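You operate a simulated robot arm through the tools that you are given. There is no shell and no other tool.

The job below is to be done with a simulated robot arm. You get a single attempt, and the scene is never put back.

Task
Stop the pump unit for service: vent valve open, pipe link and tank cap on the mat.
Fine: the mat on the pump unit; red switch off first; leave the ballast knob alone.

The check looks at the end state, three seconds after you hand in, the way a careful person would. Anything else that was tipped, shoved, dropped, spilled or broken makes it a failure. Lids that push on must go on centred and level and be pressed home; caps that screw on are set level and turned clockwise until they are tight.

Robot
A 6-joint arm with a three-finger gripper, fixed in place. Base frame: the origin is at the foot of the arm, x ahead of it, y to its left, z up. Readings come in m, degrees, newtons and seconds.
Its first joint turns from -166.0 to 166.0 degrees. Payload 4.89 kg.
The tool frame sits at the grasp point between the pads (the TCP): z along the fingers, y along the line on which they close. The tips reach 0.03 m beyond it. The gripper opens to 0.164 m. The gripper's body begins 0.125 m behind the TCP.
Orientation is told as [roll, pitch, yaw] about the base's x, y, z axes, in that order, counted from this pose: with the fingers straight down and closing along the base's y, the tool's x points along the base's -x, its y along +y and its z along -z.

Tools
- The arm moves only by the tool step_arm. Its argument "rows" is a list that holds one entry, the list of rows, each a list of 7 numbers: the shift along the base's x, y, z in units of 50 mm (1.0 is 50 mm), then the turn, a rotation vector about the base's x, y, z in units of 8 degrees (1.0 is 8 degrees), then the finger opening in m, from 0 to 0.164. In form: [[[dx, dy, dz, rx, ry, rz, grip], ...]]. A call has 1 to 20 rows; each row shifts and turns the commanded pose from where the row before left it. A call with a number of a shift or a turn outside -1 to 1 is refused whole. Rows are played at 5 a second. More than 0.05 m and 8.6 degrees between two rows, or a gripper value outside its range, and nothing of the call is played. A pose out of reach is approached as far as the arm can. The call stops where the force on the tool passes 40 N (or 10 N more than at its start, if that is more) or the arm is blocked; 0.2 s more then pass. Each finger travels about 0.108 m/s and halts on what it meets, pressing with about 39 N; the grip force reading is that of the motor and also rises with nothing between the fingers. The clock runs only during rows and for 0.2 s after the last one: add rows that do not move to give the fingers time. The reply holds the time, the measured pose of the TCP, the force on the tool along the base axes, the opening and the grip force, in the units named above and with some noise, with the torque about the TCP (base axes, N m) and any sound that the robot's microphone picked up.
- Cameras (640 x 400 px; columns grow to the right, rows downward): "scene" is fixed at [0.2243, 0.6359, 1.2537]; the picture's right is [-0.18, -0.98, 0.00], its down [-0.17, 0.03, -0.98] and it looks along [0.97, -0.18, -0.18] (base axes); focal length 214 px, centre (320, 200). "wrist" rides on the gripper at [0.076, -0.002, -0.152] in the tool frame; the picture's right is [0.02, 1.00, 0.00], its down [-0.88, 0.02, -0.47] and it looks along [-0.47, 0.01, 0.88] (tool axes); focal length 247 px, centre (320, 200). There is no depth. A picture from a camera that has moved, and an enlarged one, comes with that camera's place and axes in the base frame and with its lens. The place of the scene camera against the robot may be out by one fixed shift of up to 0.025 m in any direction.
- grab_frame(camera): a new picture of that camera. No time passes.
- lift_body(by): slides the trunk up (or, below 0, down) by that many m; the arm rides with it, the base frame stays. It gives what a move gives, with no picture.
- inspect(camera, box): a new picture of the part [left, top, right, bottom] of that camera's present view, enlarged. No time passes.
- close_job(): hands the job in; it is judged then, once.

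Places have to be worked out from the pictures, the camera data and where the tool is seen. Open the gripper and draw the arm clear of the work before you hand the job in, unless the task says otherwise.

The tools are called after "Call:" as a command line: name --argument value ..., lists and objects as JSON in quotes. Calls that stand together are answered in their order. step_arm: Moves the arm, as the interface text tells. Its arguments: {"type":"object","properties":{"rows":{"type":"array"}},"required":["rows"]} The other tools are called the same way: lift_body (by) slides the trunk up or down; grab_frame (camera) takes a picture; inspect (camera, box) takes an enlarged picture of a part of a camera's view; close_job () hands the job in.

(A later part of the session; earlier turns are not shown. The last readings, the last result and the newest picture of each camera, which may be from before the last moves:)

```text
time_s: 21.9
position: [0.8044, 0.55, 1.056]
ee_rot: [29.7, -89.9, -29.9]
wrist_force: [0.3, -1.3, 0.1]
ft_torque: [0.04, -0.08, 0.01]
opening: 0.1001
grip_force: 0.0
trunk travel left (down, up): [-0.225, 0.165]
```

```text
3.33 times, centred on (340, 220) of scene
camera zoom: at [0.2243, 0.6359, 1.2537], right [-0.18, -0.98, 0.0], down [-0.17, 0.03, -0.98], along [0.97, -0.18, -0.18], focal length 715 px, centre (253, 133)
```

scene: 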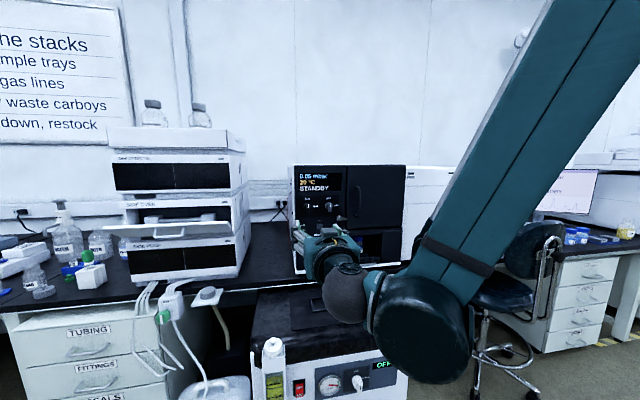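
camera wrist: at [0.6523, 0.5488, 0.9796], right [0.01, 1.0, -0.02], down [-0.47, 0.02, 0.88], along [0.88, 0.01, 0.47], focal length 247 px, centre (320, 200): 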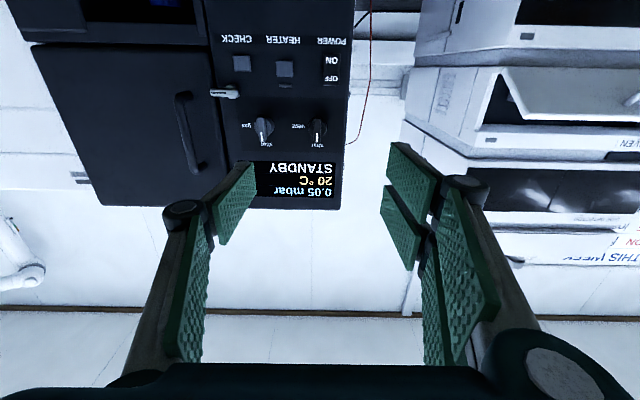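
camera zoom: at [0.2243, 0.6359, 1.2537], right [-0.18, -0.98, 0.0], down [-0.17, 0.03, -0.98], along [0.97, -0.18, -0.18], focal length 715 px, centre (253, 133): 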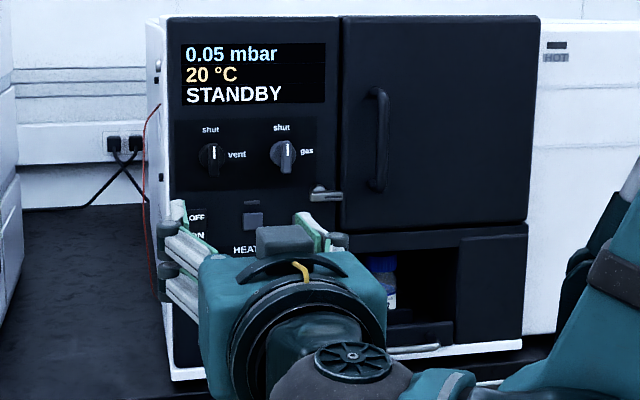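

Triangulation puts the vent knob's axis at about (1.09, 0.5455, 1.069) with the panel near x≈1.09. I advance level to x≈0.95 with fingers at 60 mm opening and recheck alignment.

Call:
step_arm --rows '[[[0.73, -0.02, 0.065, 0, 0, 0, 0.06], [0.73, -0.02, 0.065, 0, 0, 0, 0.06], [0.73, -0.02, 0.065, 0, 0, 0, 0.06], [0.73, -0.02, 0.065, 0, 0, 0, 0.06], [0, 0, 0, 0, 0, 0, 0.06]]]'

Call:
grab_frame --camera "wrist"

Call:
inspect --camera "scene" --box '[280, 160, 400, 280]'

```text
time_s: 23.1
position: [0.9514, 0.5441, 1.0678]
ee_rot: [9.7, -90.0, -9.8]
wrist_force: [0.9, 0.7, 0.0]
ft_torque: [0.0, -0.01, 0.02]
opening: 0.0599
grip_force: 0.2
trunk travel left (down, up): [-0.225, 0.165]
```

```text
taken
camera wrist: at [0.7991, 0.5434, 0.9905], right [0.01, 1.0, -0.02], down [-0.47, 0.02, 0.88], along [0.88, 0.01, 0.47], focal length 247 px, centre (320, 200)
```

wrist: 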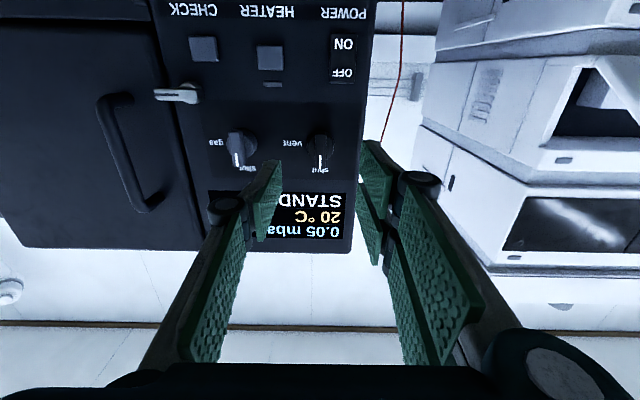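

```text
3.33 times, centred on (340, 220) of scene
camera zoom: at [0.2243, 0.6359, 1.2537], right [-0.18, -0.98, 0.0], down [-0.17, 0.03, -0.98], along [0.97, -0.18, -0.18], focal length 715 px, centre (253, 133)
```

zoom: 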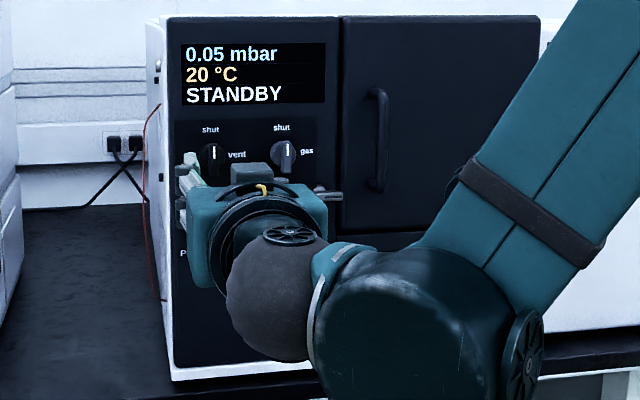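

The knob appears centred between the fingers horizontally; I zoom for a finer estimate of its distance.

Call:
inspect --camera "wrist" --box '[250, 110, 390, 200]'

```text
4.44 times, centred on (320, 155) of wrist
camera zoom: at [0.7991, 0.5434, 0.9905], right [0.01, 1.0, -0.02], down [-0.47, 0.02, 0.88], along [0.88, 0.01, 0.47], focal length 1098 px, centre (320, 400)
```

zoom: 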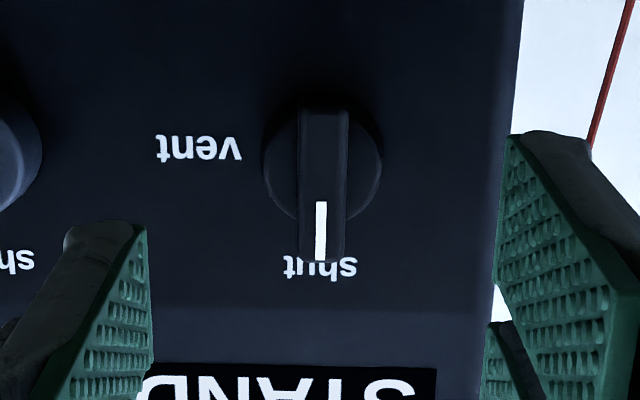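

Refined: knob axis ≈ (·, 0.5455, 1.069), panel x≈1.085, knob wing face near x≈1.06. I advance to x≈1.025 in small steps and check.

Call:
step_arm --rows '[[[0.5, 0.014, 0.012, 0, 0, 0, 0.06], [0.5, 0.014, 0.012, 0, 0, 0, 0.06], [0.3, 0, 0, 0, 0, 0, 0.06], [0.18, 0, 0, 0, 0, 0, 0.06], [0, 0, 0, 0, 0, 0, 0.06]]]'

Call:
inspect --camera "wrist" --box '[220, 90, 420, 215]'

Call:
inspect --camera "scene" --box '[290, 170, 370, 250]'

```text
time_s: 24.3
position: [1.028, 0.5472, 1.0683]
ee_rot: [11.8, -89.9, -12.1]
wrist_force: [0.3, -0.5, 0.3]
ft_torque: [-0.01, 0.01, 0.03]
opening: 0.06
grip_force: 0.0
trunk travel left (down, up): [-0.225, 0.165]
```

```text
3.20 times, centred on (320, 152) of wrist
camera zoom: at [0.8753, 0.5448, 0.9913], right [0.01, 1.0, -0.02], down [-0.47, 0.02, 0.88], along [0.88, 0.01, 0.47], focal length 790 px, centre (320, 352)
```

zoom: 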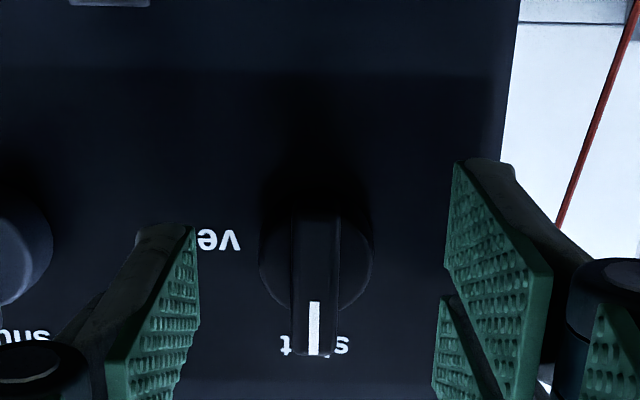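

```text
5.00 times, centred on (330, 210) of scene
camera zoom: at [0.2243, 0.6359, 1.2537], right [-0.18, -0.98, 0.0], down [-0.17, 0.03, -0.98], along [0.97, -0.18, -0.18], focal length 1072 px, centre (270, 150)
```

zoom: 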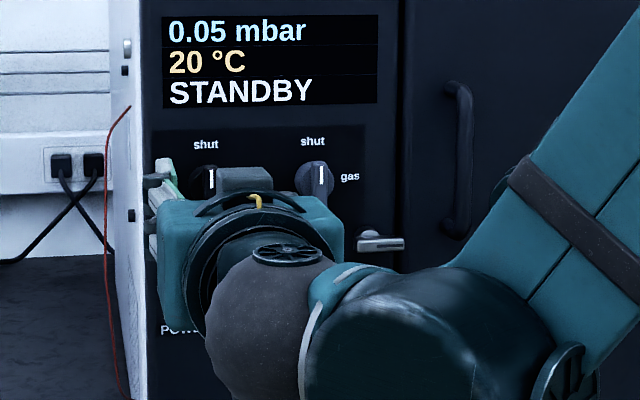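

Wing centre y≈0.546, z≈1.069, wing face x≈1.059, round base x≈1.075. I advance 13 mm so the tips overlap the wing, then close on it.

Call:
step_arm --rows '[[[0.13, -0.026, 0.01, 0, 0, 0, 0.06], [0.13, 0, 0, 0, 0, 0, 0.06], [0, 0, 0, 0, 0, 0, 0.06]]]'

Call:
inspect --camera "wrist" --box '[220, 90, 420, 215]'

```text
time_s: 25.1
position: [1.0403, 0.5458, 1.0694]
ee_rot: [11.8, -90.0, -12.2]
wrist_force: [0.1, 0.4, -0.2]
ft_torque: [-0.03, 0.0, 0.0]
opening: 0.0601
grip_force: 0.0
trunk travel left (down, up): [-0.225, 0.165]
```

```text
3.20 times, centred on (320, 152) of wrist
camera zoom: at [0.8878, 0.544, 0.9923], right [0.01, 1.0, -0.02], down [-0.47, 0.02, 0.88], along [0.88, 0.01, 0.47], focal length 790 px, centre (320, 352)
```

zoom: 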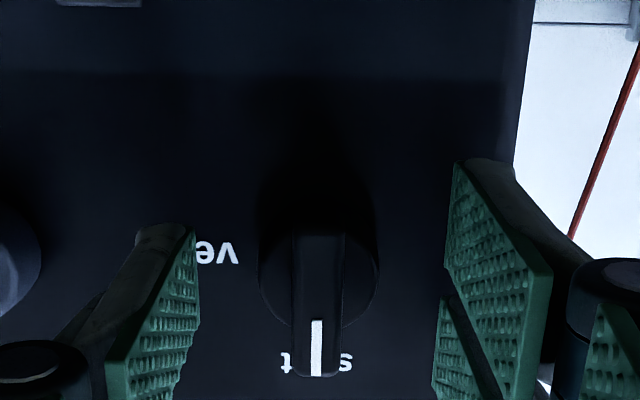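

Aligned. Closing on the wing.

Call:
step_arm --rows '[[[0, 0, 0, 0, 0, 0, 0.03], [0, 0, 0, 0, 0, 0, 0.005], [0, 0, 0, 0, 0, 0, 0.005], [0, 0, 0, 0, 0, 0, 0.005]]]'

Call:
inspect --camera "wrist" --box '[220, 90, 420, 215]'

```text
time_s: 26.1
position: [1.0402, 0.5456, 1.0692]
ee_rot: [19.5, -89.8, -19.9]
wrist_force: [-0.5, -5.5, -0.8]
ft_torque: [0.04, -0.12, -0.1]
opening: 0.0118
grip_force: 45.2
trunk travel left (down, up): [-0.225, 0.165]
```

```text
3.20 times, centred on (320, 152) of wrist
camera zoom: at [0.8878, 0.5436, 0.9923], right [0.01, 1.0, -0.02], down [-0.47, 0.02, 0.88], along [0.88, 0.0, 0.47], focal length 790 px, centre (320, 352)
```

zoom: 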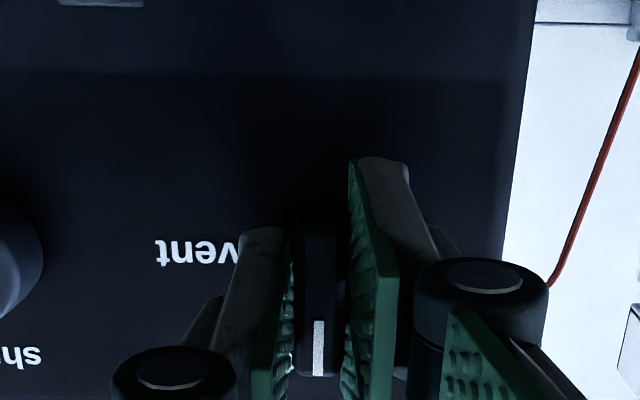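

The wing is gripped (11.8 mm). I start turning clockwise as seen from the front (+x rotation), 24° first, watching the torque.

Call:
step_arm --rows '[[[0, 0, 0, 0.8, 0, 0, 0.005], [0, 0, 0, 0.8, 0, 0, 0.005], [0, 0, 0, 0.8, 0, 0, 0.005], [0, 0, 0, 0, 0, 0, 0.005]]]'

Call:
grab_frame --camera "wrist"

```text
time_s: 27.1
position: [1.0387, 0.5449, 1.07]
ee_rot: [89.4, -70.7, -89.7]
wrist_force: [4.6, -9.1, -7.2]
ft_torque: [-0.02, 0.76, -0.05]
opening: 0.012
grip_force: 45.4
trunk travel left (down, up): [-0.225, 0.165]
```

```text
taken
camera wrist: at [0.8878, 0.5692, 0.9965], right [0.01, 0.95, 0.31], down [-0.47, -0.27, 0.84], along [0.88, -0.15, 0.45], focal length 247 px, centre (320, 200)
```

wrist: 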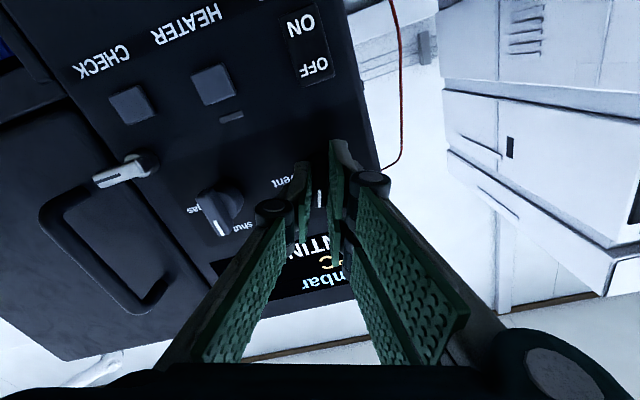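

The knob turns with the fingers and the display switched to a "…NTIN…" (venting) text. Continue turning.

Call:
step_arm --rows '[[[0, 0, 0, 0.9, 0, 0, 0.005], [0, 0, 0, 0.9, 0, 0, 0.005], [0, 0, 0, 0.9, 0, 0, 0.005], [0, 0, 0, 0.9, 0, 0, 0.005], [0, 0, 0, 0.9, 0, 0, 0.005], [0, 0, 0, 0.9, 0, 0, 0.005], [0, 0, 0, 0.9, 0, 0, 0.005], [0, 0, 0, 0.9, 0, 0, 0.005], [0, 0, 0, 0, 0, 0, 0.005]]]'

Call:
grab_frame --camera "wrist"

Call:
inspect --camera "scene" --box '[285, 160, 385, 240]'

```text
time_s: 29.1
position: [1.0381, 0.546, 1.0696]
ee_rot: [89.8, -13.1, -89.8]
wrist_force: [33.0, -2.3, 12.7]
ft_torque: [-0.01, -0.29, -0.07]
opening: 0.0119
grip_force: 45.4
trunk travel left (down, up): [-0.225, 0.165]
```

```text
taken
camera wrist: at [0.8856, 0.6197, 1.0513], right [0.01, 0.25, 0.97], down [-0.47, -0.85, 0.22], along [0.88, -0.46, 0.11], focal length 247 px, centre (320, 200)
```

wrist: 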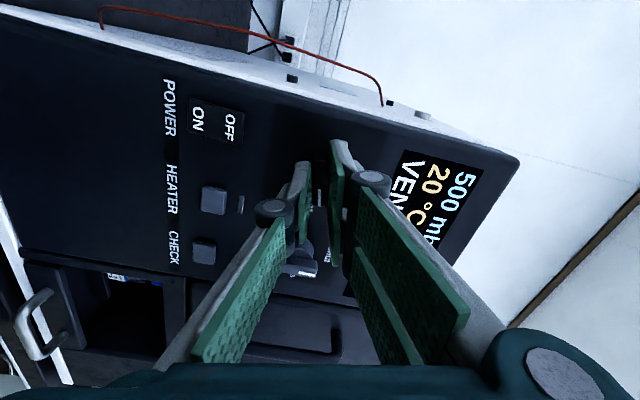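

```text
5.00 times, centred on (335, 200) of scene
camera zoom: at [0.2243, 0.6359, 1.2537], right [-0.18, -0.98, 0.0], down [-0.17, 0.03, -0.98], along [0.97, -0.18, -0.18], focal length 1072 px, centre (245, 200)
```

zoom: 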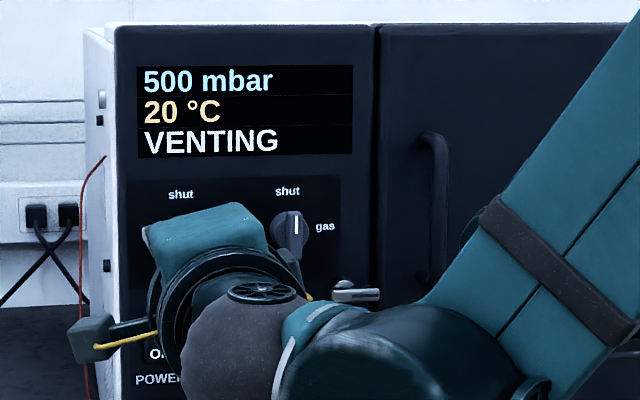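

Display reads 500 mbar, VENTING; the knob has turned ~77°. There is a 33 N axial pull, so I ease 2 mm toward the panel while finishing the turn.

Call:
step_arm --rows '[[[0.04, 0, 0, 0, 0, 0, 0.005], [0, 0, 0, 0.5, 0, 0, 0.005], [0, 0, 0, 0.6, 0, 0, 0.005], [0, 0, 0, 0.5, 0, 0, 0.005], [0, 0, 0, 0, 0, 0, 0.005]]]'

Call:
grab_frame --camera "wrist"

Call:
inspect --camera "scene" --box '[285, 160, 385, 240]'

```text
time_s: 30.3
position: [1.0389, 0.546, 1.0714]
ee_rot: [86.6, -2.8, -89.1]
wrist_force: [-39.2, 10.4, 2.1]
ft_torque: [0.05, -0.52, 0.3]
opening: 0.0119
grip_force: 44.7
out of reach, approached as far as the arm can: row 4
trunk travel left (down, up): [-0.225, 0.165]
```

```text
taken
camera wrist: at [0.8858, 0.62, 1.0748], right [0.06, 0.07, 1.0], down [-0.46, -0.88, 0.09], along [0.89, -0.46, -0.02], focal length 247 px, centre (320, 200)
```

wrist: 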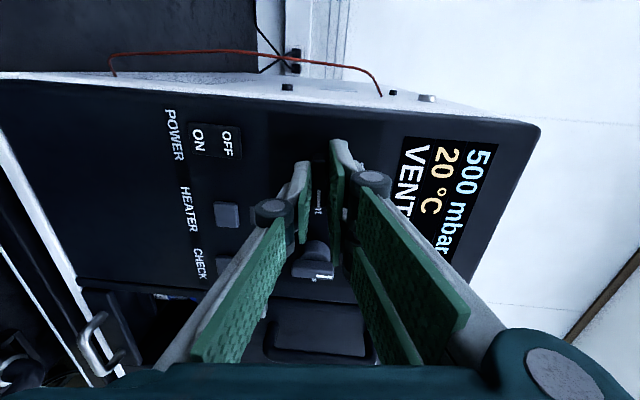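

```text
5.00 times, centred on (335, 200) of scene
camera zoom: at [0.2243, 0.6359, 1.2537], right [-0.18, -0.98, 0.0], down [-0.17, 0.03, -0.98], along [0.97, -0.18, -0.18], focal length 1072 px, centre (245, 200)
```

zoom: 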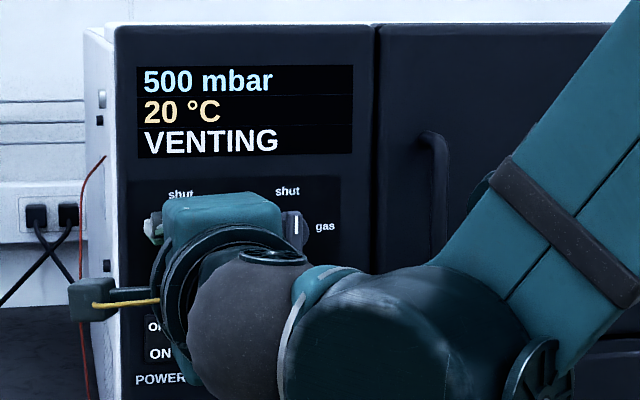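

The wrist has hit a limit at roughly 87–88° of turn. I relieve the pressure by releasing the wing, backing straight out, and inspecting the knob.

Call:
step_arm --rows '[[[0, 0, 0, 0, 0, 0, 0.05], [0, 0, 0, 0, 0, 0, 0.05], [-0.3, 0, 0, 0, 0, 0, 0.05], [-0.8, 0, 0, 0, 0, 0, 0.05], [-0.9, 0, 0, 0, 0, 0, 0.05], [0, 0, 0, 0, 0, 0, 0.05]]]'

Call:
grab_frame --camera "wrist"

Call:
inspect --camera "scene" --box '[285, 160, 385, 240]'

```text
time_s: 31.7
position: [0.9396, 0.5433, 1.0728]
ee_rot: [86.1, -3.1, -89.1]
wrist_force: [-0.8, -0.9, 0.0]
ft_torque: [0.0, 0.03, 0.04]
opening: 0.0501
grip_force: 0.0
trunk travel left (down, up): [-0.225, 0.165]
```

```text
taken
camera wrist: at [0.7878, 0.6179, 1.0764], right [0.07, 0.08, 0.99], down [-0.46, -0.88, 0.1], along [0.89, -0.46, -0.02], focal length 247 px, centre (320, 200)
```

wrist: 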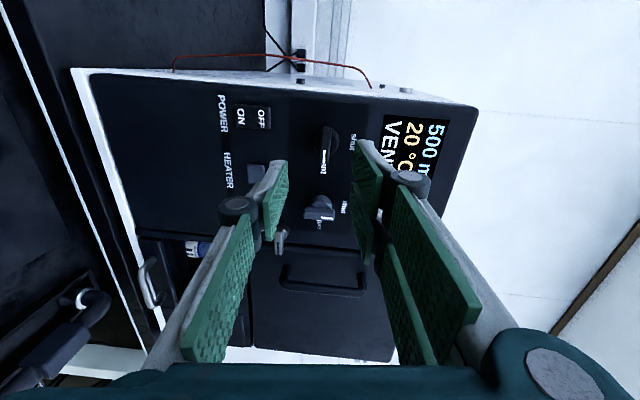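

```text
5.00 times, centred on (335, 200) of scene
camera zoom: at [0.2243, 0.6359, 1.2537], right [-0.18, -0.98, 0.0], down [-0.17, 0.03, -0.98], along [0.97, -0.18, -0.18], focal length 1072 px, centre (245, 200)
```

zoom: 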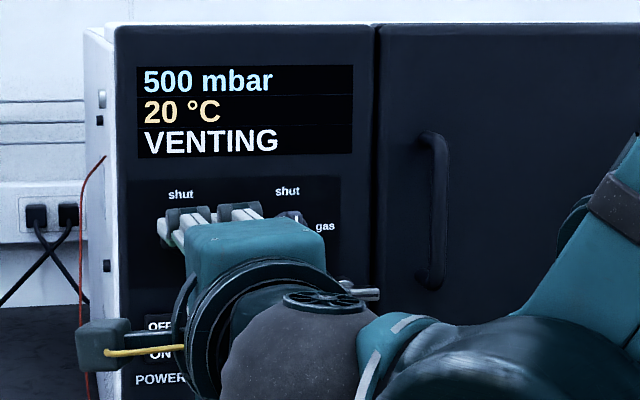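

Backed out cleanly. Inspect the knob pointer from here.

Call:
inspect --camera "wrist" --box '[260, 90, 400, 240]'

```text
2.67 times, centred on (330, 165) of wrist
camera zoom: at [0.7878, 0.6179, 1.0764], right [0.07, 0.08, 0.99], down [-0.46, -0.88, 0.1], along [0.89, -0.46, -0.02], focal length 659 px, centre (293, 293)
```

zoom: 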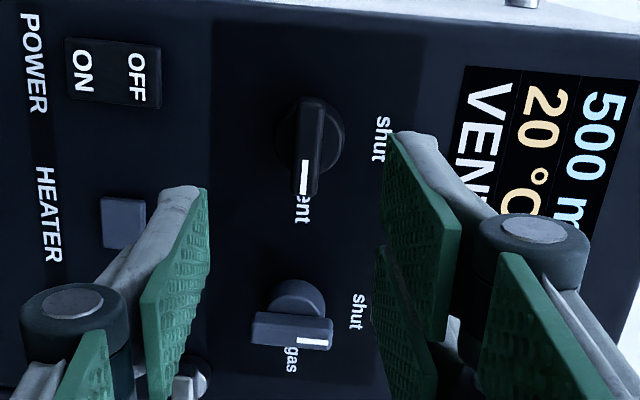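

The pointer now lies toward "vent". I back away further and untwist the wrist (−88° about x).

Call:
step_arm --rows '[[[-0.9, 0, 0, 0, 0, 0, 0.1], [-0.6, 0, 0, -0.9, 0, 0, 0.1], [-0.3, 0, 0, -1.0, 0, 0, 0.1], [-0.3, 0, 0, -1.0, 0, 0, 0.1], [0, 0, 0, -1.0, 0, 0, 0.1], [0, 0, 0, -1.0, 0, 0, 0.1], [0, 0, 0, -1.0, 0, 0, 0.1], [0, 0, 0, -1.0, 0, 0, 0.1], [0, 0, 0, -1.0, 0, 0, 0.1], [0, 0, 0, -1.0, 0, 0, 0.1], [0, 0, 0, -1.0, 0, 0, 0.1], [0, 0, 0, -1.0, 0, 0, 0.1], [0, 0, 0, 0, 0, 0, 0.1]]]'

Call:
grab_frame --camera "wrist"

Call:
inspect --camera "scene" --box '[285, 160, 385, 240]'

Call:
inspect --camera "scene" --box '[240, 280, 420, 400]'

```text
time_s: 34.5
position: [0.8372, 0.5431, 1.07]
ee_rot: [-10.0, -89.3, 6.5]
wrist_force: [-0.1, -0.2, 0.6]
ft_torque: [-0.02, -0.03, 0.0]
opening: 0.1
grip_force: 0.1
trunk travel left (down, up): [-0.225, 0.165]
```

```text
taken
camera wrist: at [0.6845, 0.5512, 0.9948], right [0.06, 1.0, -0.02], down [-0.46, 0.05, 0.89], along [0.89, -0.04, 0.46], focal length 247 px, centre (320, 200)
```

wrist: 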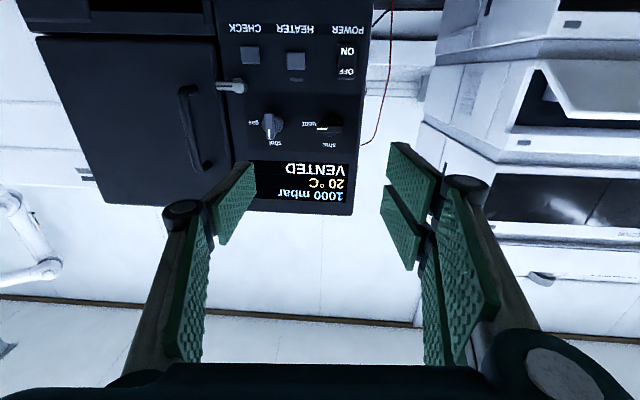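

```text
5.00 times, centred on (335, 200) of scene
camera zoom: at [0.2243, 0.6359, 1.2537], right [-0.18, -0.98, 0.0], down [-0.17, 0.03, -0.98], along [0.97, -0.18, -0.18], focal length 1072 px, centre (245, 200)
```

zoom: 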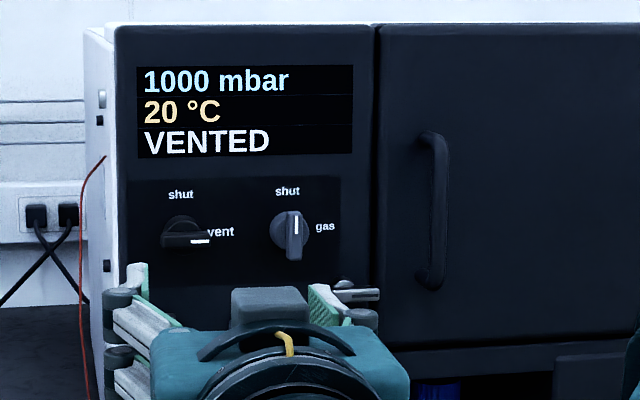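

```text
3.33 times, centred on (330, 340) of scene
camera zoom: at [0.2243, 0.6359, 1.2537], right [-0.18, -0.98, 0.0], down [-0.17, 0.03, -0.98], along [0.97, -0.18, -0.18], focal length 715 px, centre (287, -267)
```

zoom: 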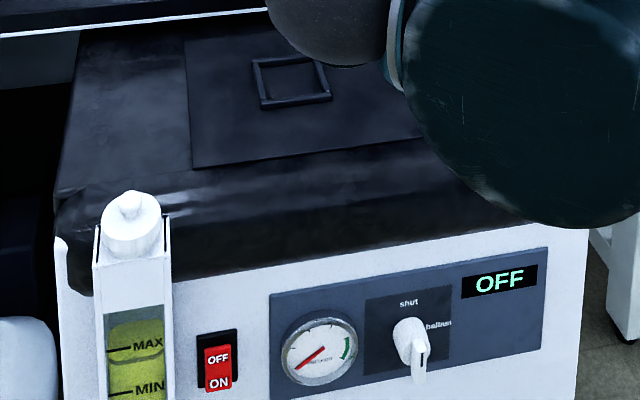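

The panel reads 1000 mbar, VENTED, and the pump gauge has dropped to zero, so the line can be opened. Now I bring the tool back to pointing down and move over toward the pipe link for a close look.

Call:
step_arm --rows '[[[-0.5, 0, 0, 0, 0.9, 0, 0.164], [-0.5, -0.4, 0, 0, 0.95, 0, 0.164], [0, -0.5, 0, 0, 0.95, 0, 0.164], [0, -0.5, 0, 0, 0.95, 0, 0.164], [0, -0.5, 0, 0, 0.95, 0, 0.164], [0, -0.5, 0, 0, 0.95, 0, 0.164], [0, -0.5, -0.2, 0, 0.95, 0, 0.164], [0.2, -0.5, -0.3, 0, 0.95, 0, 0.164], [0.2, -0.5, -0.4, 0, 0.95, 0, 0.164], [0.2, -0.5, -0.5, 0, 0.95, 0, 0.164], [0.2, 0, -0.5, 0, 0.95, 0, 0.164], [0, 0, -0.3, 0, 0.75, 0, 0.164], [0, 0, 0, 0, 0, 0, 0.164]]]'

Call:
grab_frame --camera "wrist"

Call:
grab_frame --camera "scene"

```text
time_s: 37.3
position: [0.8277, 0.3232, 0.9576]
ee_rot: [-3.5, 0.0, 0.0]
wrist_force: [0.4, 0.1, 0.0]
ft_torque: [-0.08, 0.12, -0.04]
opening: 0.1636
grip_force: 0.1
trunk travel left (down, up): [-0.225, 0.165]
```

```text
taken
camera wrist: at [0.7522, 0.3306, 1.1105], right [-0.02, 1.0, -0.06], down [0.88, 0.05, 0.47], along [0.47, -0.04, -0.88], focal length 247 px, centre (320, 200)
```

wrist: 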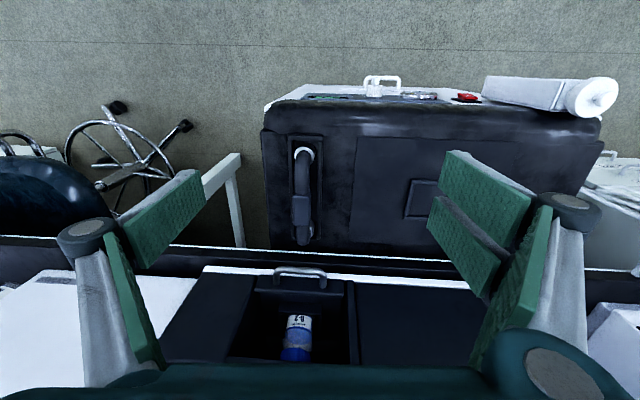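

```text
taken
```

scene: 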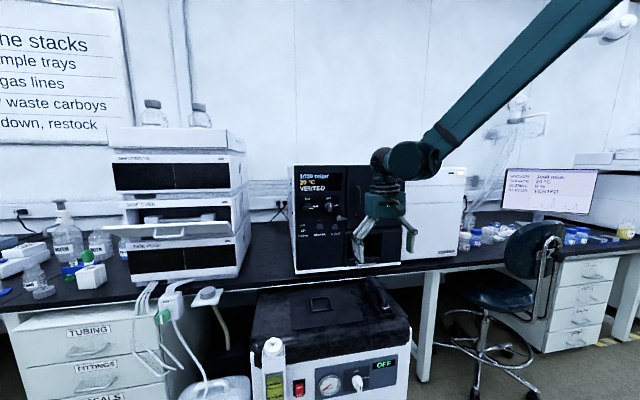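

The link is right below the camera. Zooming in on it to understand how it seats.

Call:
inspect --camera "wrist" --box '[250, 120, 370, 260]'

Call:
inspect --camera "scene" --box '[340, 265, 420, 330]'

Call:
inspect --camera "scene" --box '[330, 180, 450, 280]'

```text
2.86 times, centred on (310, 190) of wrist
camera zoom: at [0.7522, 0.3306, 1.1105], right [-0.02, 1.0, -0.06], down [0.88, 0.05, 0.47], along [0.47, -0.04, -0.88], focal length 706 px, centre (349, 229)
```

zoom: 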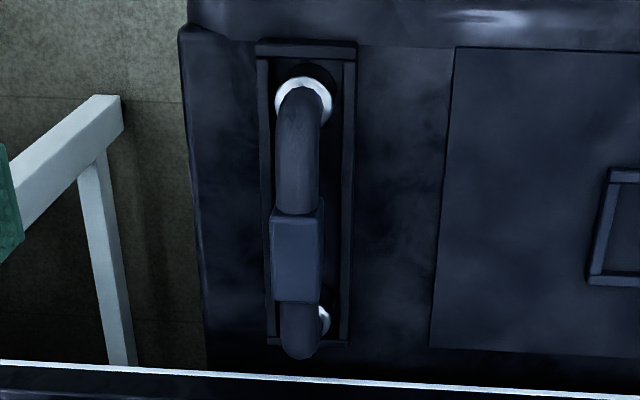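

```text
6.15 times, centred on (380, 298) of scene
camera zoom: at [0.2243, 0.6359, 1.2537], right [-0.18, -0.98, 0.0], down [-0.17, 0.03, -0.98], along [0.97, -0.18, -0.18], focal length 1320 px, centre (-49, -400)
```

zoom: 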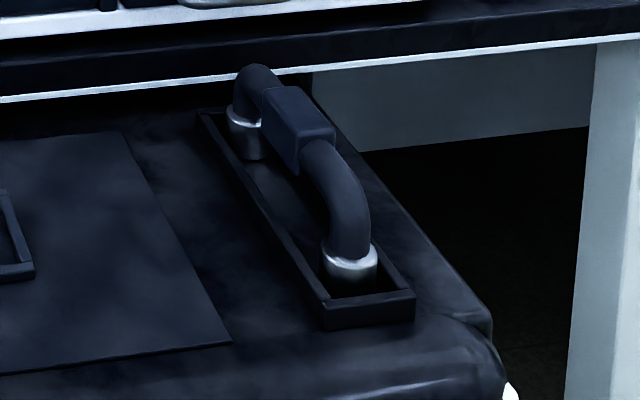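

```text
4.00 times, centred on (390, 230) of scene
camera zoom: at [0.2243, 0.6359, 1.2537], right [-0.18, -0.98, 0.0], down [-0.17, 0.03, -0.98], along [0.97, -0.18, -0.18], focal length 858 px, centre (40, 80)
```

zoom: 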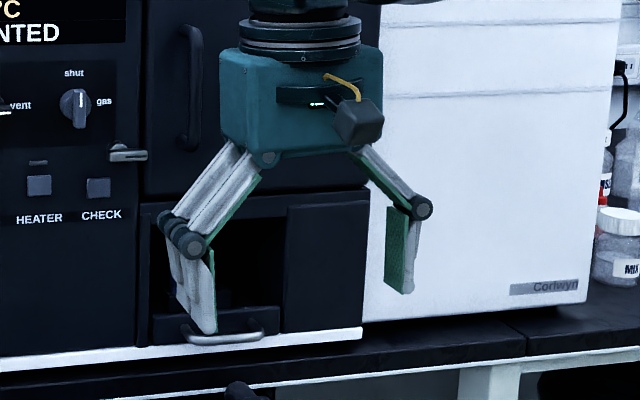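

The link is a black U-pipe standing on two metal spigots, with a rectangular grip block in the middle: top near (0.953, 0.286, 0.767), ~29 mm wide along y. I lower the trunk 0.12 m for reach (tips stay ~4 cm above the link), then level the tool.

Call:
lift_body --by -0.12

Call:
step_arm --rows '[[[0.2, -0.15, 0, 0.44, 0, 0, 0.12], [0.4, -0.2, 0, 0, 0, 0, 0.09], [0.4, -0.2, 0, 0, 0, 0, 0.08], [0.4, -0.2, 0, 0, 0, 0, 0.08], [0, 0, 0, 0, 0, 0, 0.08]]]'

Call:
grab_frame --camera "wrist"

Call:
grab_frame --camera "scene"

```text
time_s: 38.8
position: [0.8276, 0.3234, 0.84]
ee_rot: [-3.6, -0.1, 0.0]
wrist_force: [0.3, -0.5, 1.0]
ft_torque: [-0.01, 0.0, 0.0]
opening: 0.1641
grip_force: 0.0
trunk travel left (down, up): [-0.105, 0.285]
```

```text
time_s: 40.0
position: [0.8993, 0.2846, 0.8392]
ee_rot: [-0.1, -0.2, 0.0]
wrist_force: [-0.3, -1.1, -0.9]
ft_torque: [-0.02, 0.0, 0.01]
opening: 0.08
grip_force: 0.1
trunk travel left (down, up): [-0.105, 0.285]
```

```text
taken
camera wrist: at [0.8229, 0.2833, 0.9904], right [-0.02, 1.0, 0.0], down [0.88, 0.02, 0.47], along [0.47, 0.01, -0.88], focal length 247 px, centre (320, 200)
```

wrist: 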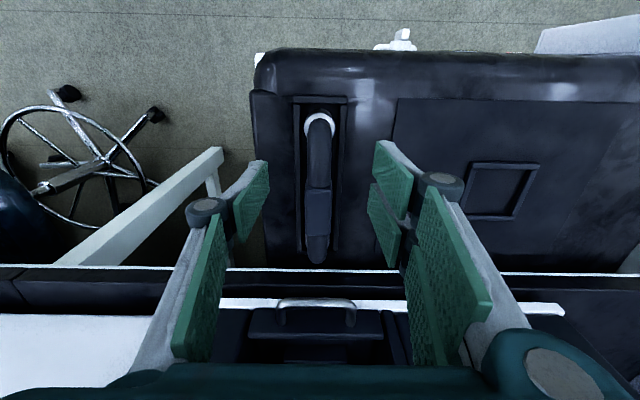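

```text
taken
```

scene: 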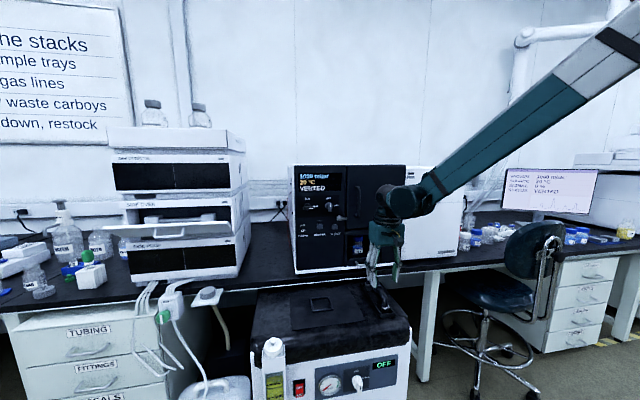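

Call:
inspect --camera "wrist" --box '[250, 80, 400, 280]'

Call:
inspect --camera "scene" --box '[345, 220, 425, 320]'

```text
2.00 times, centred on (325, 180) of wrist
camera zoom: at [0.8229, 0.2833, 0.9904], right [-0.02, 1.0, 0.0], down [0.88, 0.02, 0.47], along [0.47, 0.01, -0.88], focal length 494 px, centre (310, 240)
```

zoom: 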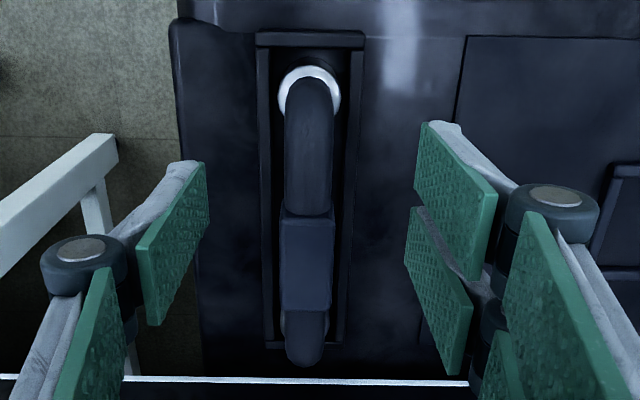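

```text
4.00 times, centred on (385, 270) of scene
camera zoom: at [0.2243, 0.6359, 1.2537], right [-0.18, -0.98, 0.0], down [-0.17, 0.03, -0.98], along [0.97, -0.18, -0.18], focal length 858 px, centre (60, -80)
```

zoom: 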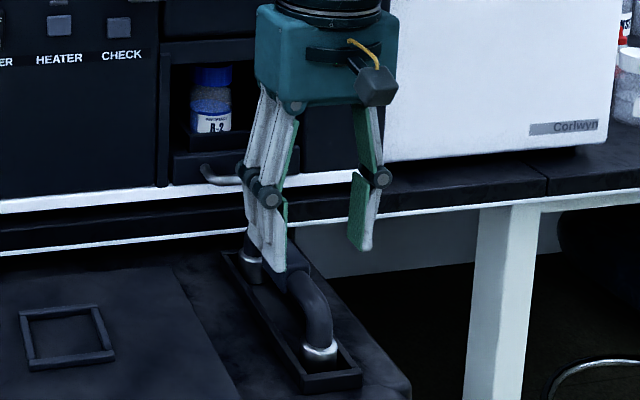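

The block's top centre is ≈ (0.955, 0.285, 0.768), aligned with the gripper's y. I move forward above it, then descend with 80 mm opening so the tips stop at z≈0.727, above the tray rim.

Call:
step_arm --rows '[[[0.56, 0.01, 0, 0, 0, 0, 0.08], [0.56, 0.01, 0, 0, 0, 0, 0.08], [0, 0, -0.4, 0, 0, 0, 0.08], [0, 0, -0.4, 0, 0, 0, 0.08], [0, 0, 0, 0, 0, 0, 0.08]]]'

Call:
inspect --camera "wrist" --box '[230, 60, 410, 280]'

Call:
inspect --camera "scene" --box '[345, 220, 425, 320]'

```text
time_s: 41.2
position: [0.9547, 0.2856, 0.7997]
ee_rot: [0.0, -0.1, 0.0]
wrist_force: [-0.3, 0.2, -0.1]
ft_torque: [0.0, -0.01, 0.0]
opening: 0.0802
grip_force: 0.0
trunk travel left (down, up): [-0.105, 0.285]
```

```text
1.82 times, centred on (320, 170) of wrist
camera zoom: at [0.878, 0.2841, 0.9514], right [-0.02, 1.0, 0.0], down [0.88, 0.02, 0.47], along [0.47, 0.01, -0.88], focal length 449 px, centre (320, 254)
```

zoom: 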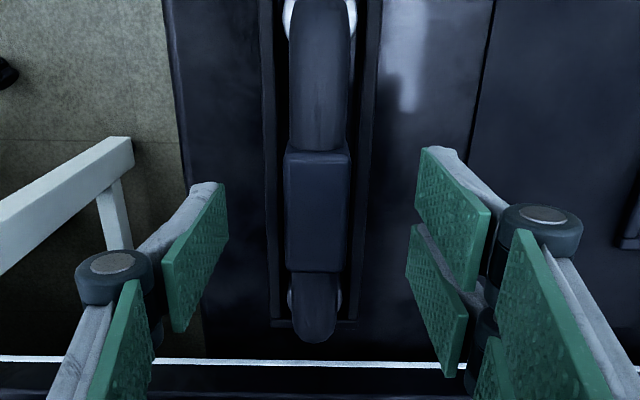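

```text
4.00 times, centred on (385, 270) of scene
camera zoom: at [0.2243, 0.6359, 1.2537], right [-0.18, -0.98, 0.0], down [-0.17, 0.03, -0.98], along [0.97, -0.18, -0.18], focal length 858 px, centre (60, -80)
```

zoom: 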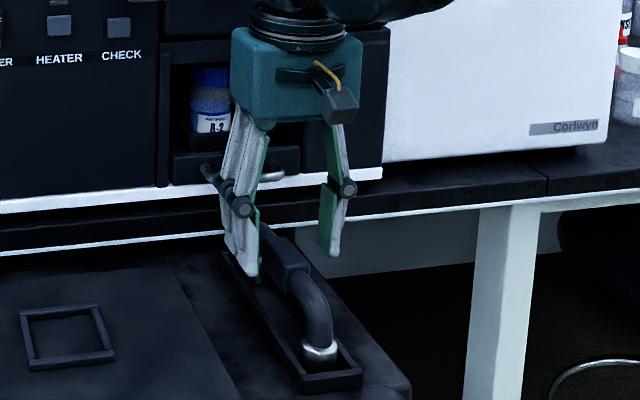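

Alignment is right on the block. Descend the last ~43 mm and then close.

Call:
step_arm --rows '[[[0, -0.02, -0.3, 0, 0, 0, 0.08], [0, 0, -0.3, 0, 0, 0, 0.08], [0, 0, -0.25, 0, 0, 0, 0.08], [0, 0, 0, 0, 0, 0, 0.08]]]'

Call:
inspect --camera "scene" --box '[345, 240, 425, 320]'

Call:
grab_frame --camera "wrist"

```text
time_s: 42.2
position: [0.9546, 0.2853, 0.755]
ee_rot: [0.0, 0.0, 0.0]
wrist_force: [1.1, -0.3, -0.3]
ft_torque: [0.0, 0.03, 0.01]
opening: 0.0801
grip_force: 0.0
trunk travel left (down, up): [-0.105, 0.285]
```

```text
5.00 times, centred on (385, 280) of scene
camera zoom: at [0.2243, 0.6359, 1.2537], right [-0.18, -0.98, 0.0], down [-0.17, 0.03, -0.98], along [0.97, -0.18, -0.18], focal length 1072 px, centre (-5, -200)
```

zoom: 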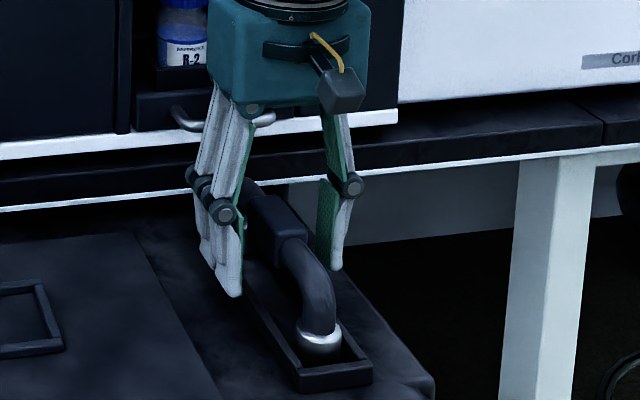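

```text
taken
camera wrist: at [0.8784, 0.2829, 0.9074], right [-0.02, 1.0, 0.0], down [0.88, 0.02, 0.47], along [0.47, 0.01, -0.88], focal length 247 px, centre (320, 200)
```

wrist: 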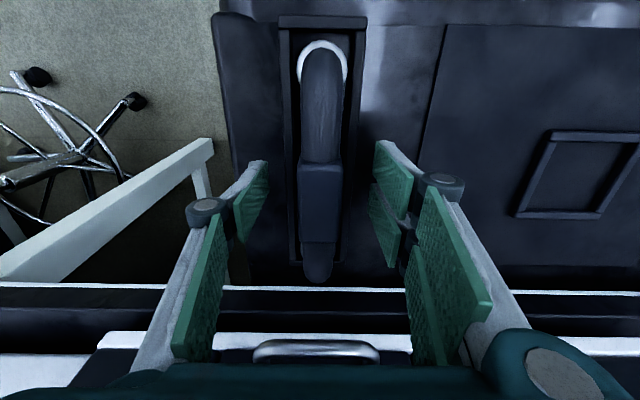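

No contact yet; now close on the block.

Call:
step_arm --rows '[[[0, 0, 0, 0, 0, 0, 0.05], [0, 0, 0, 0, 0, 0, 0.02], [0, 0, 0, 0, 0, 0, 0.015], [0, 0, 0, 0, 0, 0, 0.015], [0, 0, 0, 0, 0, 0, 0.015]]]'

Call:
grab_frame --camera "wrist"

Call:
inspect --camera "scene" --box '[345, 240, 425, 320]'

```text
time_s: 43.4
position: [0.9557, 0.2845, 0.756]
ee_rot: [0.0, -0.1, 0.0]
wrist_force: [-0.3, -0.5, -1.3]
ft_torque: [-0.02, 0.02, 0.01]
opening: 0.0264
grip_force: 39.3
trunk travel left (down, up): [-0.105, 0.285]
```

```text
taken
camera wrist: at [0.8785, 0.2829, 0.9076], right [-0.02, 1.0, 0.0], down [0.88, 0.02, 0.47], along [0.47, 0.01, -0.88], focal length 247 px, centre (320, 200)
```

wrist: 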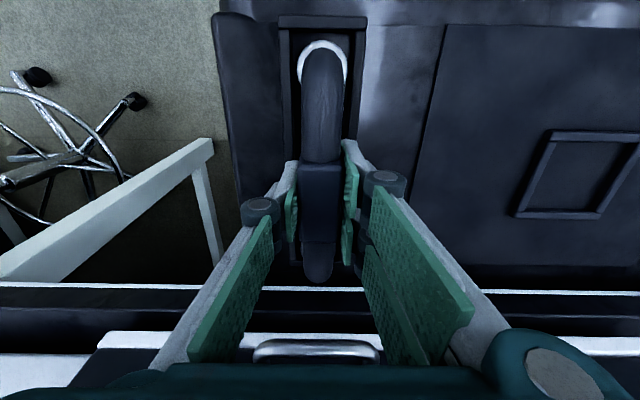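

```text
5.00 times, centred on (385, 280) of scene
camera zoom: at [0.2243, 0.6359, 1.2537], right [-0.18, -0.98, 0.0], down [-0.17, 0.03, -0.98], along [0.97, -0.18, -0.18], focal length 1072 px, centre (-5, -200)
```

zoom: 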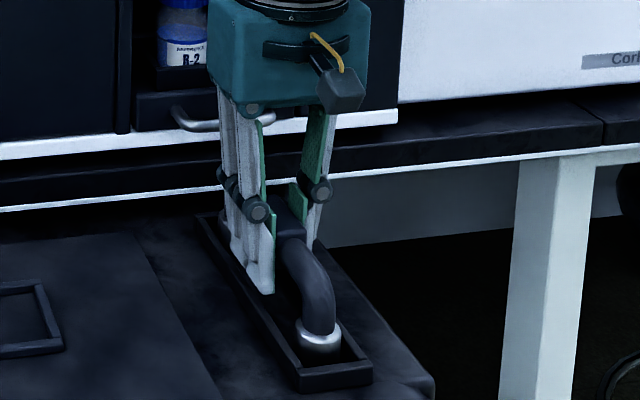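

Gripped at 26 mm. Pull straight up gently in small steps.

Call:
step_arm --rows '[[[0, 0, 0.1, 0, 0, 0, 0.015], [0, 0, 0.15, 0, 0, 0, 0.015], [0, 0, 0.15, 0, 0, 0, 0.015], [0, 0, 0.2, 0, 0, 0, 0.015], [0, 0, 0, 0, 0, 0, 0.015]]]'

Call:
inspect --camera "scene" --box '[345, 240, 425, 320]'

```text
time_s: 44.6
position: [0.9561, 0.2846, 0.7874]
ee_rot: [0.0, -0.1, 0.0]
wrist_force: [0.2, -0.3, -2.3]
ft_torque: [0.02, 0.01, 0.01]
opening: 0.0265
grip_force: 39.0
trunk travel left (down, up): [-0.105, 0.285]
```

```text
5.00 times, centred on (385, 280) of scene
camera zoom: at [0.2243, 0.6359, 1.2537], right [-0.18, -0.98, 0.0], down [-0.17, 0.03, -0.98], along [0.97, -0.18, -0.18], focal length 1072 px, centre (-5, -200)
```

zoom: 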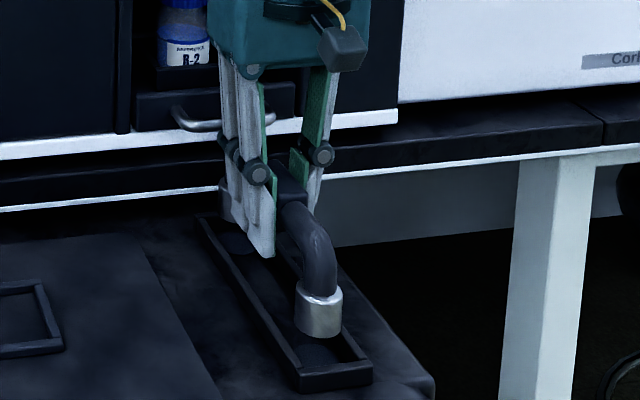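

The link lifts off freely with its metal feet (≈0.23 kg), so it can stand on its feet on the mat. Mat edges: left y≈0.373, front x≈0.85, raised square frame from y≈0.473; I'll set it along x at y≈0.42. First raise, then carry over.

Call:
step_arm --rows '[[[0, 0, 0.4, 0, 0, 0, 0.015], [0, 0, 0.5, 0, 0, 0, 0.015], [0.04, 0.5, 0, 0, 0, 0, 0.015], [0.04, 0.55, 0, 0, 0, 0, 0.015], [0.04, 0.55, 0, 0, 0, 0, 0.015], [0.04, 0.55, 0, 0, 0, 0, 0.015], [0.04, 0.55, 0, 0, 0, 0, 0.015], [0, 0, 0, 0, 0, 0, 0.015]]]'

Call:
grab_frame --camera "wrist"

Call:
inspect --camera "scene" --box '[300, 220, 420, 330]'

```text
time_s: 46.4
position: [0.9638, 0.4193, 0.8334]
ee_rot: [0.0, -0.1, 0.0]
wrist_force: [-0.6, 0.2, -3.3]
ft_torque: [0.04, 0.02, 0.01]
opening: 0.0263
grip_force: 39.2
trunk travel left (down, up): [-0.105, 0.285]
```

```text
taken
camera wrist: at [0.8874, 0.4174, 0.9849], right [-0.02, 1.0, 0.0], down [0.88, 0.02, 0.47], along [0.47, 0.01, -0.88], focal length 247 px, centre (320, 200)
```

wrist: 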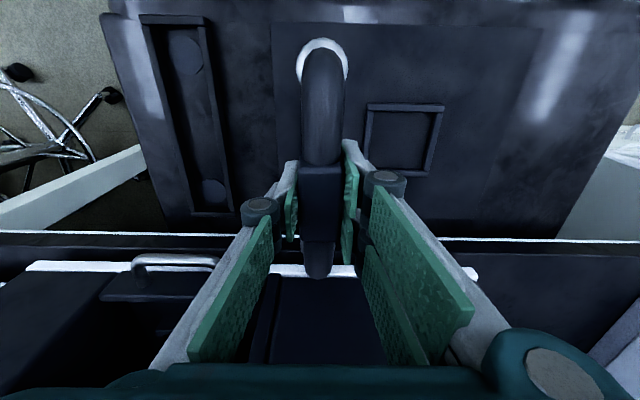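

```text
3.64 times, centred on (360, 275) of scene
camera zoom: at [0.2243, 0.6359, 1.2537], right [-0.18, -0.98, 0.0], down [-0.17, 0.03, -0.98], along [0.97, -0.18, -0.18], focal length 780 px, centre (174, -73)
```

zoom: 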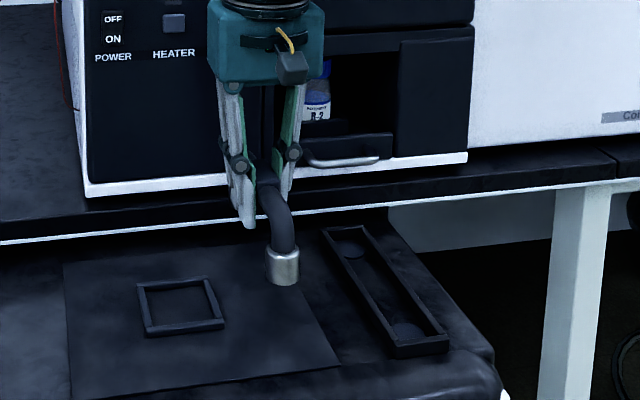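

Feet offsets are −0.077/+0.072 m in x from the TCP, so at x≈0.961 both feet sit inside the mat (0.868–1.05). Lower to about 2 cm above contact.

Call:
step_arm --rows '[[[-0.06, 0, -0.4, 0, 0, 0, 0.015], [0, 0, -0.4, 0, 0, 0, 0.015], [0, 0, -0.35, 0, 0, 0, 0.015], [0, 0, 0, 0, 0, 0, 0.015]]]'

Call:
inspect --camera "scene" --box '[300, 240, 420, 330]'

Call:
grab_frame --camera "wrist"

```text
time_s: 47.4
position: [0.9619, 0.4202, 0.775]
ee_rot: [0.0, -0.1, 0.0]
wrist_force: [-0.3, 0.4, -2.3]
ft_torque: [-0.01, 0.02, 0.0]
opening: 0.0263
grip_force: 39.4
trunk travel left (down, up): [-0.105, 0.285]
```

```text
4.44 times, centred on (360, 285) of scene
camera zoom: at [0.2243, 0.6359, 1.2537], right [-0.18, -0.98, 0.0], down [-0.17, 0.03, -0.98], along [0.97, -0.18, -0.18], focal length 953 px, centre (142, -178)
```

zoom: 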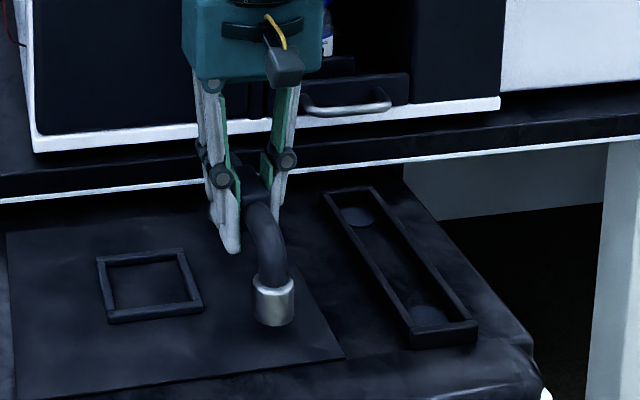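

```text
taken
camera wrist: at [0.8859, 0.4176, 0.9271], right [-0.02, 1.0, 0.0], down [0.88, 0.02, 0.47], along [0.47, 0.01, -0.88], focal length 247 px, centre (320, 200)
```

wrist: 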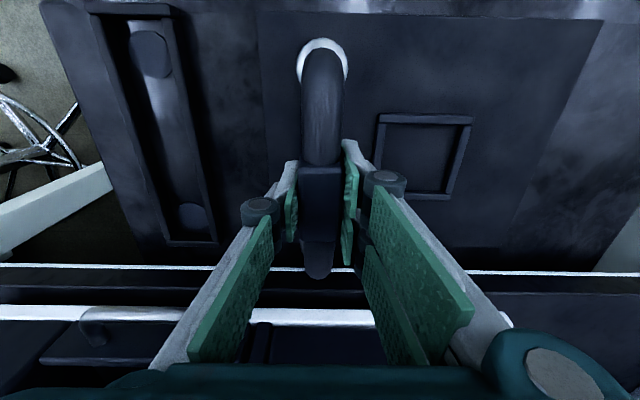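

Still free. Lower in 3 mm steps watching for contact.

Call:
step_arm --rows '[[[0, 0, -0.08, 0, 0, 0, 0.015], [0, 0, -0.08, 0, 0, 0, 0.015], [0, 0, -0.06, 0, 0, 0, 0.015], [0, 0, -0.06, 0, 0, 0, 0.015], [0, 0, 0, 0, 0, 0, 0.015]]]'

Call:
inspect --camera "scene" --box '[320, 270, 400, 330]'

```text
time_s: 48.6
position: [0.9622, 0.4206, 0.7606]
ee_rot: [0.0, -0.2, 0.0]
wrist_force: [-4.8, -2.1, 12.2]
ft_torque: [-0.1, -1.12, -0.21]
opening: 0.0265
grip_force: 39.5
trunk travel left (down, up): [-0.105, 0.285]
```

```text
6.67 times, centred on (360, 300) of scene
camera zoom: at [0.2243, 0.6359, 1.2537], right [-0.18, -0.98, 0.0], down [-0.17, 0.03, -0.98], along [0.97, -0.18, -0.18], focal length 1430 px, centre (53, -467)
```

zoom: 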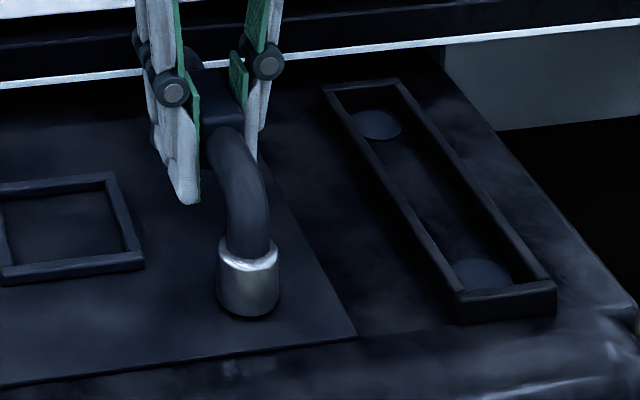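

Contact (≈14 N), biased to the rear foot with well under a millimetre of tilt. I ease up a hair and open the fingers gently.

Call:
step_arm --rows '[[[0, 0, 0.012, 0, 0, 0, 0.015], [0, 0, 0, 0, 0, 0, 0.022], [0, 0, 0, 0, 0, 0, 0.03], [0, 0, 0, 0, 0, 0, 0.035], [0, 0, 0, 0, 0, 0, 0.045], [0, 0, 0, 0, 0, 0, 0.06], [0, 0, 0, 0, 0, 0, 0.07]]]'

Call:
inspect --camera "scene" --box '[320, 270, 400, 330]'

Call:
grab_frame --camera "wrist"

```text
time_s: 50.2
position: [0.9615, 0.4208, 0.7615]
ee_rot: [0.0, -0.1, 0.0]
wrist_force: [-0.5, 0.2, -0.3]
ft_torque: [-0.03, 0.01, 0.03]
opening: 0.07
grip_force: 0.0
trunk travel left (down, up): [-0.105, 0.285]
```

```text
6.67 times, centred on (360, 300) of scene
camera zoom: at [0.2243, 0.6359, 1.2537], right [-0.18, -0.98, 0.0], down [-0.17, 0.03, -0.98], along [0.97, -0.18, -0.18], focal length 1430 px, centre (53, -467)
```

zoom: 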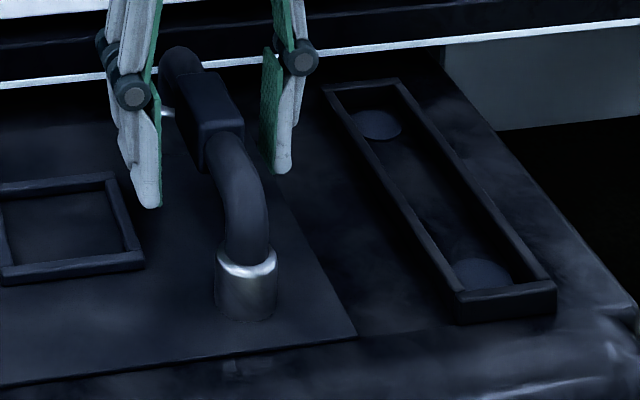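

```text
taken
camera wrist: at [0.885, 0.4189, 0.9128], right [-0.02, 1.0, 0.0], down [0.88, 0.02, 0.47], along [0.47, 0.01, -0.88], focal length 247 px, centre (320, 200)
```

wrist: 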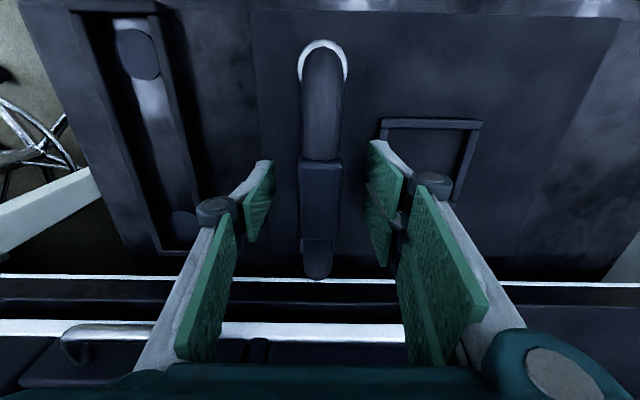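

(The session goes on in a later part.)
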